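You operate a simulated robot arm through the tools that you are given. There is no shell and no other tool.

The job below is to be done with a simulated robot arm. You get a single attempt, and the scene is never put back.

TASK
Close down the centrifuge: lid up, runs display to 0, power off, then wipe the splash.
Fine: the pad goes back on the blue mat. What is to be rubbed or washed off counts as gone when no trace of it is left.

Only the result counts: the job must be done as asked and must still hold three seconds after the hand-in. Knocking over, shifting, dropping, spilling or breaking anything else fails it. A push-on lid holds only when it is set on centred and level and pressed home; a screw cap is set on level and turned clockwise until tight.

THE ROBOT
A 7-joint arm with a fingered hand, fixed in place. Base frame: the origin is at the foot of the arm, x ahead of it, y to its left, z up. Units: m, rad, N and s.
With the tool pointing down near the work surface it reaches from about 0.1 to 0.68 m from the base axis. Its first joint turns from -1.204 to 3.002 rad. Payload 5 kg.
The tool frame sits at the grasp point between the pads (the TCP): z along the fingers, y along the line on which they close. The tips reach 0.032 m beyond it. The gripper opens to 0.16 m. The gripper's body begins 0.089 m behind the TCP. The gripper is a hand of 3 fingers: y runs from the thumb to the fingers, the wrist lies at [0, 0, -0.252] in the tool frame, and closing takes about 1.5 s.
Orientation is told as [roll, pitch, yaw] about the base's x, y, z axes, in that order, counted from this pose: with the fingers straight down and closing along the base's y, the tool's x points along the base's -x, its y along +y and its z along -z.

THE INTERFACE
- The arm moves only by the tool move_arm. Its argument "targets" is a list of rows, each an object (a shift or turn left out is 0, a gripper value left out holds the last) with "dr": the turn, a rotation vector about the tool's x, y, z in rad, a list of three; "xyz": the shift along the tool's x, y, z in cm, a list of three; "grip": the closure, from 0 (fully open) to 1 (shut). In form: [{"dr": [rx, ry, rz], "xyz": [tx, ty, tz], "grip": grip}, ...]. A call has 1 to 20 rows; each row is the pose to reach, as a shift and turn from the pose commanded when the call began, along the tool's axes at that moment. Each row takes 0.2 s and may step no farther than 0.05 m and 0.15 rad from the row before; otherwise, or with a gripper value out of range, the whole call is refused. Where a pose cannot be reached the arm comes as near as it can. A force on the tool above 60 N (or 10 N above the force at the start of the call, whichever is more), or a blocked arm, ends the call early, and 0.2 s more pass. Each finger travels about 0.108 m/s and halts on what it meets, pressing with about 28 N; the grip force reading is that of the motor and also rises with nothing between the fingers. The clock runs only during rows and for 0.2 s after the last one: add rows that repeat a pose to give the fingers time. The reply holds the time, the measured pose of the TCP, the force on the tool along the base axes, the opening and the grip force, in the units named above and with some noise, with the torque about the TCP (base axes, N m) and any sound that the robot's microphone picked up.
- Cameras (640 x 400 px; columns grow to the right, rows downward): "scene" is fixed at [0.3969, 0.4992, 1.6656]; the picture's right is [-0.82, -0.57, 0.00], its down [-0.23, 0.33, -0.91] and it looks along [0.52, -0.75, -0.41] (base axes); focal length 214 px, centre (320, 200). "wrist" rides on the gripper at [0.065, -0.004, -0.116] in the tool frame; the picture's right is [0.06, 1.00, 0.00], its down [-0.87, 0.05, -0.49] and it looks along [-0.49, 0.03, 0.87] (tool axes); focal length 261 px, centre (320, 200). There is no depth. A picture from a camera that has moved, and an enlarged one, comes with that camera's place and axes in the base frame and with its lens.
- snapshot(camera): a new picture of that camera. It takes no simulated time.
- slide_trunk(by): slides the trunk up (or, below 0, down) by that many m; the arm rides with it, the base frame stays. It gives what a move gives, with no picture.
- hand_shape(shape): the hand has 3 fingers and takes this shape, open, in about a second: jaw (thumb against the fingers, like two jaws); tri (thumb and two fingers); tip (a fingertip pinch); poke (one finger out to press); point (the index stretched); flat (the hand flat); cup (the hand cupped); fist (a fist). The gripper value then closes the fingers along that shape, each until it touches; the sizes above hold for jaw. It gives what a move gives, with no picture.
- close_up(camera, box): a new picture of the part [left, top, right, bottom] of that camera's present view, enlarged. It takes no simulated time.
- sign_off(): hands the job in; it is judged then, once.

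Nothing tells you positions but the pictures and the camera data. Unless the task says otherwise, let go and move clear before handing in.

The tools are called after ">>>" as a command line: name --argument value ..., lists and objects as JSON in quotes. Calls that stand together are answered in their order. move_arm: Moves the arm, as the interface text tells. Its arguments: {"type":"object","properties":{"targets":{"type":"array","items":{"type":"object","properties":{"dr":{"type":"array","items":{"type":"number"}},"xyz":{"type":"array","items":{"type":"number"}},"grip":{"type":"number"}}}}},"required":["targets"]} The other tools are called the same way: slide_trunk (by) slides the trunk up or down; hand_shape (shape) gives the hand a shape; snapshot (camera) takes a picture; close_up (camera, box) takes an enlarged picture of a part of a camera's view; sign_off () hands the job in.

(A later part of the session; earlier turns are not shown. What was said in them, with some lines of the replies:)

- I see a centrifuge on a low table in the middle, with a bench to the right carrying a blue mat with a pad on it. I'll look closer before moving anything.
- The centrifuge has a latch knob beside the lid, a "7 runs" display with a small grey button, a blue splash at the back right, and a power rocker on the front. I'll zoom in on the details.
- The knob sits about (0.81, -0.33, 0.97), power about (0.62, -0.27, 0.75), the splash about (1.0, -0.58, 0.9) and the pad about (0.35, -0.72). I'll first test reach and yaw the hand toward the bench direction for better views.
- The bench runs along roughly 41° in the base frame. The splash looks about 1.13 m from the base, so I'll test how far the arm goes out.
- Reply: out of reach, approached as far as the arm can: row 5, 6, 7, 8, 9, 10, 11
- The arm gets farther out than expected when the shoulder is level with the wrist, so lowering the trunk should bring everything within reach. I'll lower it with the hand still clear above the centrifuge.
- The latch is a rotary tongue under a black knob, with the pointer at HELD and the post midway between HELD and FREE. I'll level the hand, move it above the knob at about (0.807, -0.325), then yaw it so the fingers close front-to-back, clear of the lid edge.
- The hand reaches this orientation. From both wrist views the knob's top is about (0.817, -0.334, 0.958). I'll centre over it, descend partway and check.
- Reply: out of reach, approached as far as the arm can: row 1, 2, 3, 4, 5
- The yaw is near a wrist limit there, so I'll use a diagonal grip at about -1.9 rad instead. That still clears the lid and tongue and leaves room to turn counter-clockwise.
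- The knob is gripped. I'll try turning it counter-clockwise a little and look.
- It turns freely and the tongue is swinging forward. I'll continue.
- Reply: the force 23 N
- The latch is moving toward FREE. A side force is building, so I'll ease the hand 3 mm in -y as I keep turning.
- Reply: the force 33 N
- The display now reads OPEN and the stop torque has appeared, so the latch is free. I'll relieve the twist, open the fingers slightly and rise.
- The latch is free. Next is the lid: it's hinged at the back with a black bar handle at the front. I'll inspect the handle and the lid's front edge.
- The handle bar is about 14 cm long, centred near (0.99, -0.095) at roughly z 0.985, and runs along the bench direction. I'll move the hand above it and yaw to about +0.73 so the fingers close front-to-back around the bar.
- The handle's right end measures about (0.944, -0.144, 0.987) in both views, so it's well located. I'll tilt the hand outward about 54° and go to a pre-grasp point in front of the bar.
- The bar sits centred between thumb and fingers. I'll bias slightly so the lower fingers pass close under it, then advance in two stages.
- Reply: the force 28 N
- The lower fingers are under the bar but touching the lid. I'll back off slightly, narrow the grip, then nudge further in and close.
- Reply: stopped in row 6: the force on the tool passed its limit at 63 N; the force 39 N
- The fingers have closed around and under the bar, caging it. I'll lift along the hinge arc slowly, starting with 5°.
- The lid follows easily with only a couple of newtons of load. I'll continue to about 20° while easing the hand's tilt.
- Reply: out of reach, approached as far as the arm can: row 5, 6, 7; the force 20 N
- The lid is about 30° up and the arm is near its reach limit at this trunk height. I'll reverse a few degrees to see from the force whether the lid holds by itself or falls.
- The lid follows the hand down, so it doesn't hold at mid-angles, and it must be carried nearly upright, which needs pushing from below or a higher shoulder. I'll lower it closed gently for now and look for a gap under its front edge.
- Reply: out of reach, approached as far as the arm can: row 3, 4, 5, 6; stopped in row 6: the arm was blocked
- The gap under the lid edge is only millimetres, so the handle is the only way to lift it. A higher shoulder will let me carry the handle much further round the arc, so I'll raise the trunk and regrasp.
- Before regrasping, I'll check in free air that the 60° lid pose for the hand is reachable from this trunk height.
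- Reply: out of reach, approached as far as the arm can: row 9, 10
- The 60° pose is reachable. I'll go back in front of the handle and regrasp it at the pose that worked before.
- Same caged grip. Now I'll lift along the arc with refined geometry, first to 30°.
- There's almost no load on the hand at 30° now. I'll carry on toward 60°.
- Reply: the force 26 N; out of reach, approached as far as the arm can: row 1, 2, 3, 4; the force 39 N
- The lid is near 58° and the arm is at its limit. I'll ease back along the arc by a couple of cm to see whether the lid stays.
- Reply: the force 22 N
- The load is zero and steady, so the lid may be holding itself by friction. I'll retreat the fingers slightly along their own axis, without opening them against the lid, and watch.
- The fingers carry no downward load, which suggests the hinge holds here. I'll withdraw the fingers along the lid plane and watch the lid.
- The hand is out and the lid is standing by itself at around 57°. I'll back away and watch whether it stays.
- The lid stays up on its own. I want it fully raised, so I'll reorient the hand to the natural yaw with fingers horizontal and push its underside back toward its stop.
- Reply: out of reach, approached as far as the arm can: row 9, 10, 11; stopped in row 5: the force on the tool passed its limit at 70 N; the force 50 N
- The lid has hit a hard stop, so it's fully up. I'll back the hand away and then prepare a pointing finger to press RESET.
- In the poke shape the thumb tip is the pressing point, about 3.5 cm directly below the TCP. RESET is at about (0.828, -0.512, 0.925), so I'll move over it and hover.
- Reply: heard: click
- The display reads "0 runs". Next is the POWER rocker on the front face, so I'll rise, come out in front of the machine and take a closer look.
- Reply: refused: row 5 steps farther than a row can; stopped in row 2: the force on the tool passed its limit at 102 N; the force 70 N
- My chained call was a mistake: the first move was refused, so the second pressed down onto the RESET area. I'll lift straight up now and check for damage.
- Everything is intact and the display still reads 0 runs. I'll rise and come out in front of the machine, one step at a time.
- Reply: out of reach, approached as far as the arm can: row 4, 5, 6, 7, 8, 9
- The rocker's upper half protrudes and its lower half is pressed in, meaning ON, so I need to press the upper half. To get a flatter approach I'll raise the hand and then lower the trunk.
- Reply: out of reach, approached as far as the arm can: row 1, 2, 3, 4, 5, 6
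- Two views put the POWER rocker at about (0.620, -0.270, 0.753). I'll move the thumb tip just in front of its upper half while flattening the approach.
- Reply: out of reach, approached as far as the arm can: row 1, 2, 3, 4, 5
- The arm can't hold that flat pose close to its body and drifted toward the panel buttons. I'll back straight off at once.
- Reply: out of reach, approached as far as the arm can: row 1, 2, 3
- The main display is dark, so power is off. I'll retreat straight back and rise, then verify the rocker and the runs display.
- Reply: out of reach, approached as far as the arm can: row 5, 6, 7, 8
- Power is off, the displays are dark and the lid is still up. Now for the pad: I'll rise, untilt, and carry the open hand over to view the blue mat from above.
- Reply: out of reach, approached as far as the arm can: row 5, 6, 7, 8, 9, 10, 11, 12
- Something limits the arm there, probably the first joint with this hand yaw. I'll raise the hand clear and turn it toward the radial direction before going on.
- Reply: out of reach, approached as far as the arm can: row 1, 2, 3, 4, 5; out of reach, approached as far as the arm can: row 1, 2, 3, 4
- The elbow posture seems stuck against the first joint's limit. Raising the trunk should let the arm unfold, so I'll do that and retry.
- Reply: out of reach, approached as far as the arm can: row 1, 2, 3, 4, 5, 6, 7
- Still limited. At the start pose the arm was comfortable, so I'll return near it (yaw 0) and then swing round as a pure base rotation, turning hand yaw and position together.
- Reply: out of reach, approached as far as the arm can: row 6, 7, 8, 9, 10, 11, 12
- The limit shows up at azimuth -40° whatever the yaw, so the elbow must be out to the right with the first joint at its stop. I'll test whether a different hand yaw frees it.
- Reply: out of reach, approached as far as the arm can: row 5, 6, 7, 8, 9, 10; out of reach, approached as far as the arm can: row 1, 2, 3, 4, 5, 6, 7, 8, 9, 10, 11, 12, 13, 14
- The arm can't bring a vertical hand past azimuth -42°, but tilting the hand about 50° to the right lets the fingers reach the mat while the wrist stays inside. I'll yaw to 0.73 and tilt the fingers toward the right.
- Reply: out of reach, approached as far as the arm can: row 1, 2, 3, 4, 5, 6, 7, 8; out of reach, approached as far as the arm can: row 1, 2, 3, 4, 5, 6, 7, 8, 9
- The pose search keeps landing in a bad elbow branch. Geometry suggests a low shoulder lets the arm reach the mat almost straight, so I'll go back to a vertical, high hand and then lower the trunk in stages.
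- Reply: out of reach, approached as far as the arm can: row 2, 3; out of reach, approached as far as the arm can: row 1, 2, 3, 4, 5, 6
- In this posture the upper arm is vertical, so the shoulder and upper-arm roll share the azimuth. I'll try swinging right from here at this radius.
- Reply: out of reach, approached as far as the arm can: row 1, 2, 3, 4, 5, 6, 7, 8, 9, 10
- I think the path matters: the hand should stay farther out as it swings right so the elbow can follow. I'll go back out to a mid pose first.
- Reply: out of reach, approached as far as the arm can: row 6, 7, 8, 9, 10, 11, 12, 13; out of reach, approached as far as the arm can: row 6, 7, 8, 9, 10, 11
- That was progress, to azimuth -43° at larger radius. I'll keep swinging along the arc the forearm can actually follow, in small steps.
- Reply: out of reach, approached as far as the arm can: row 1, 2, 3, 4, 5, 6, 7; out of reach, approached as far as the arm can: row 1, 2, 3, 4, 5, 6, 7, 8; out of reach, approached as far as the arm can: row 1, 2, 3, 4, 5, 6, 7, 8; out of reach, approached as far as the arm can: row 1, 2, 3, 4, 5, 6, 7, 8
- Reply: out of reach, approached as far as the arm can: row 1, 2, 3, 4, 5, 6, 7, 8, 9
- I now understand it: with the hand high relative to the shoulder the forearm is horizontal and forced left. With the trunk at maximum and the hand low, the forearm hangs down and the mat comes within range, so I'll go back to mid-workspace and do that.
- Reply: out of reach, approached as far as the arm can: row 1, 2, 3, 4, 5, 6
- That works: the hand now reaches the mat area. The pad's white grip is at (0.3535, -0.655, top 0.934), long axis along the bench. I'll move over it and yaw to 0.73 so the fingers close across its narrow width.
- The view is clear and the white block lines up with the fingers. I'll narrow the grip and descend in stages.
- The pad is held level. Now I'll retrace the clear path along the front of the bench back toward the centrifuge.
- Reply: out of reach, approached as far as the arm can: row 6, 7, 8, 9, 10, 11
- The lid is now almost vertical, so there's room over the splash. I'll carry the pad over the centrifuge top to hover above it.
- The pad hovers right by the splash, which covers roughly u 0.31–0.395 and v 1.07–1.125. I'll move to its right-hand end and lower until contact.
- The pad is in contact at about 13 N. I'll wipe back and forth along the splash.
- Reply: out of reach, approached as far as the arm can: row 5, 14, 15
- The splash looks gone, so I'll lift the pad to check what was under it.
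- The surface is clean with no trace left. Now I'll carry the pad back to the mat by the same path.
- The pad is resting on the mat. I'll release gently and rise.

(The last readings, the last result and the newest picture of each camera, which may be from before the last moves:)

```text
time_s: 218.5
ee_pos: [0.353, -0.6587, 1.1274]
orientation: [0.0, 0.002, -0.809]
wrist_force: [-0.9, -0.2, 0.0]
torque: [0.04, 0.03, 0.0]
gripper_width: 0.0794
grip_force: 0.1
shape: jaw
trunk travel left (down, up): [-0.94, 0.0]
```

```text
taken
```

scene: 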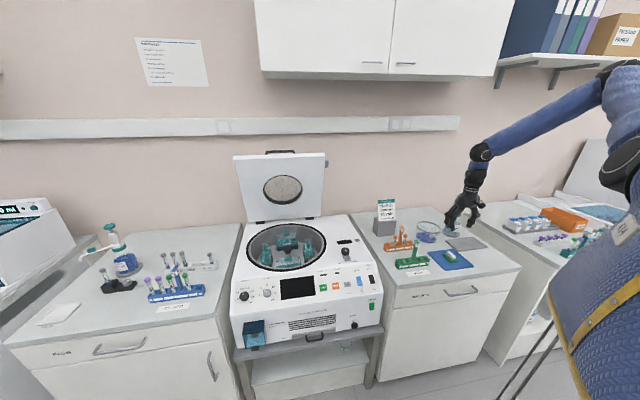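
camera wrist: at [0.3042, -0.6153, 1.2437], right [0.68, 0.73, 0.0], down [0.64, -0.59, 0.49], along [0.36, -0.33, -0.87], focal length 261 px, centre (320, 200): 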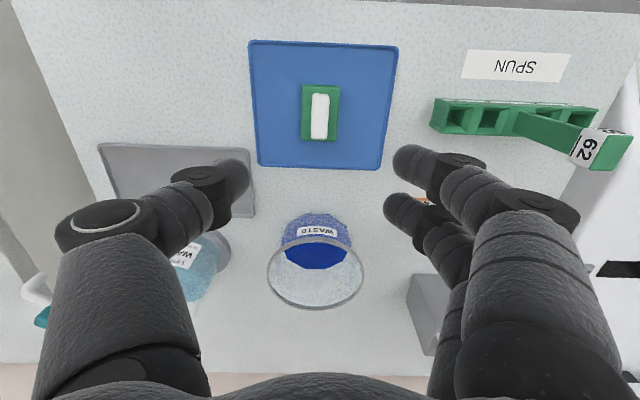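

The pad is centred on the blue mat. I'll do a last check of the centrifuge, the splash area and the neighbouring items.

>>> close_up --camera "scene" --box '[310, 205, 385, 255]'

>>> close_up --camera "scene" --box '[225, 140, 395, 350]'

>>> close_up --camera "scene" --box '[350, 180, 510, 300]'

```text
8.00 times, centred on (348, 230) of scene
camera zoom: at [0.3969, 0.4992, 1.6656], right [-0.82, -0.57, 0.0], down [-0.23, 0.33, -0.91], along [0.52, -0.75, -0.41], focal length 1716 px, centre (100, -40)
```

zoom: 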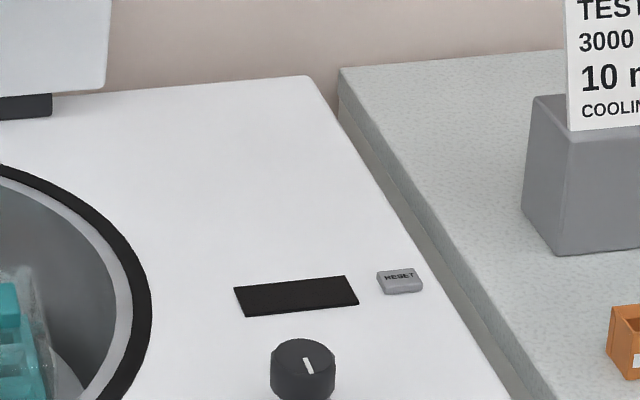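

```text
1.90 times, centred on (310, 245) of scene
camera zoom: at [0.3969, 0.4992, 1.6656], right [-0.82, -0.57, 0.0], down [-0.23, 0.33, -0.91], along [0.52, -0.75, -0.41], focal length 408 px, centre (339, 114)
```

zoom: 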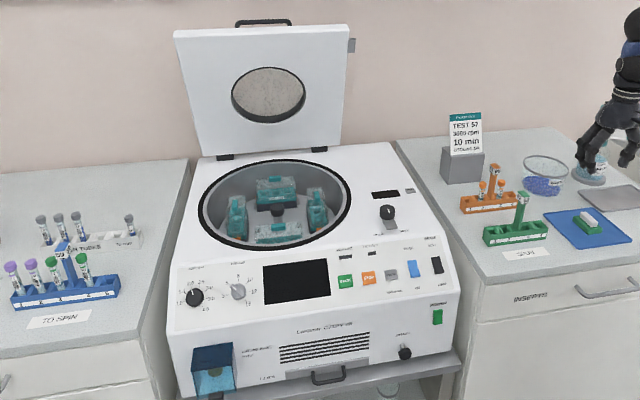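

```text
3.33 times, centred on (430, 240) of scene
camera zoom: at [0.3969, 0.4992, 1.6656], right [-0.82, -0.57, 0.0], down [-0.23, 0.33, -0.91], along [0.52, -0.75, -0.41], focal length 715 px, centre (-47, 67)
```

zoom: 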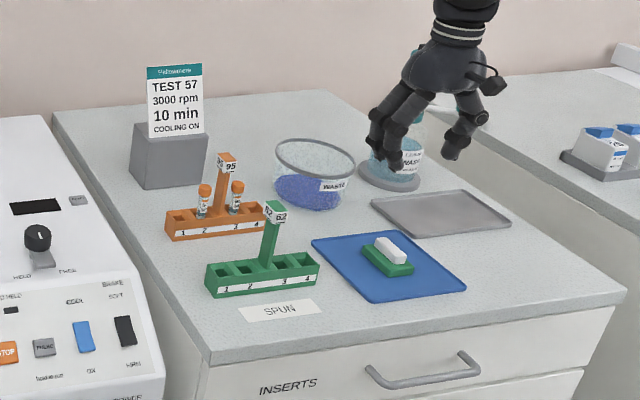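

The lid is up, the runs counter was set to 0 before power went off, and the splash area is clean. The pad is on the blue mat, nothing else has moved, and the hand is clear, so I'm handing in.

>>> sign_off

```text
The job is handed in.
```

The centrifuge is closed down and I've handed the job in; I don't have the judging result.

- **Lid:** the latch is turned to FREE and the lid stands nearly upright against its stop, holding by itself.
- **Runs display:** it read "0 runs" after I pressed RESET. It is dark now because the power is off.
- **Power:** the rocker is switched off and both displays are dark.
- **Splash:** wiped off, with no trace left in the close-up views.
- **Pad:** back in the middle of the blue mat, turned 90° from how it lay before.

While I was leaving the RESET button, a badly sequenced move pressed the hand down hard on it, at about 100 N. The button sprang back, the display still read 0, and I saw no damage.

Nothing else in the scene looks moved or knocked over. The hand is open and clear of everything.
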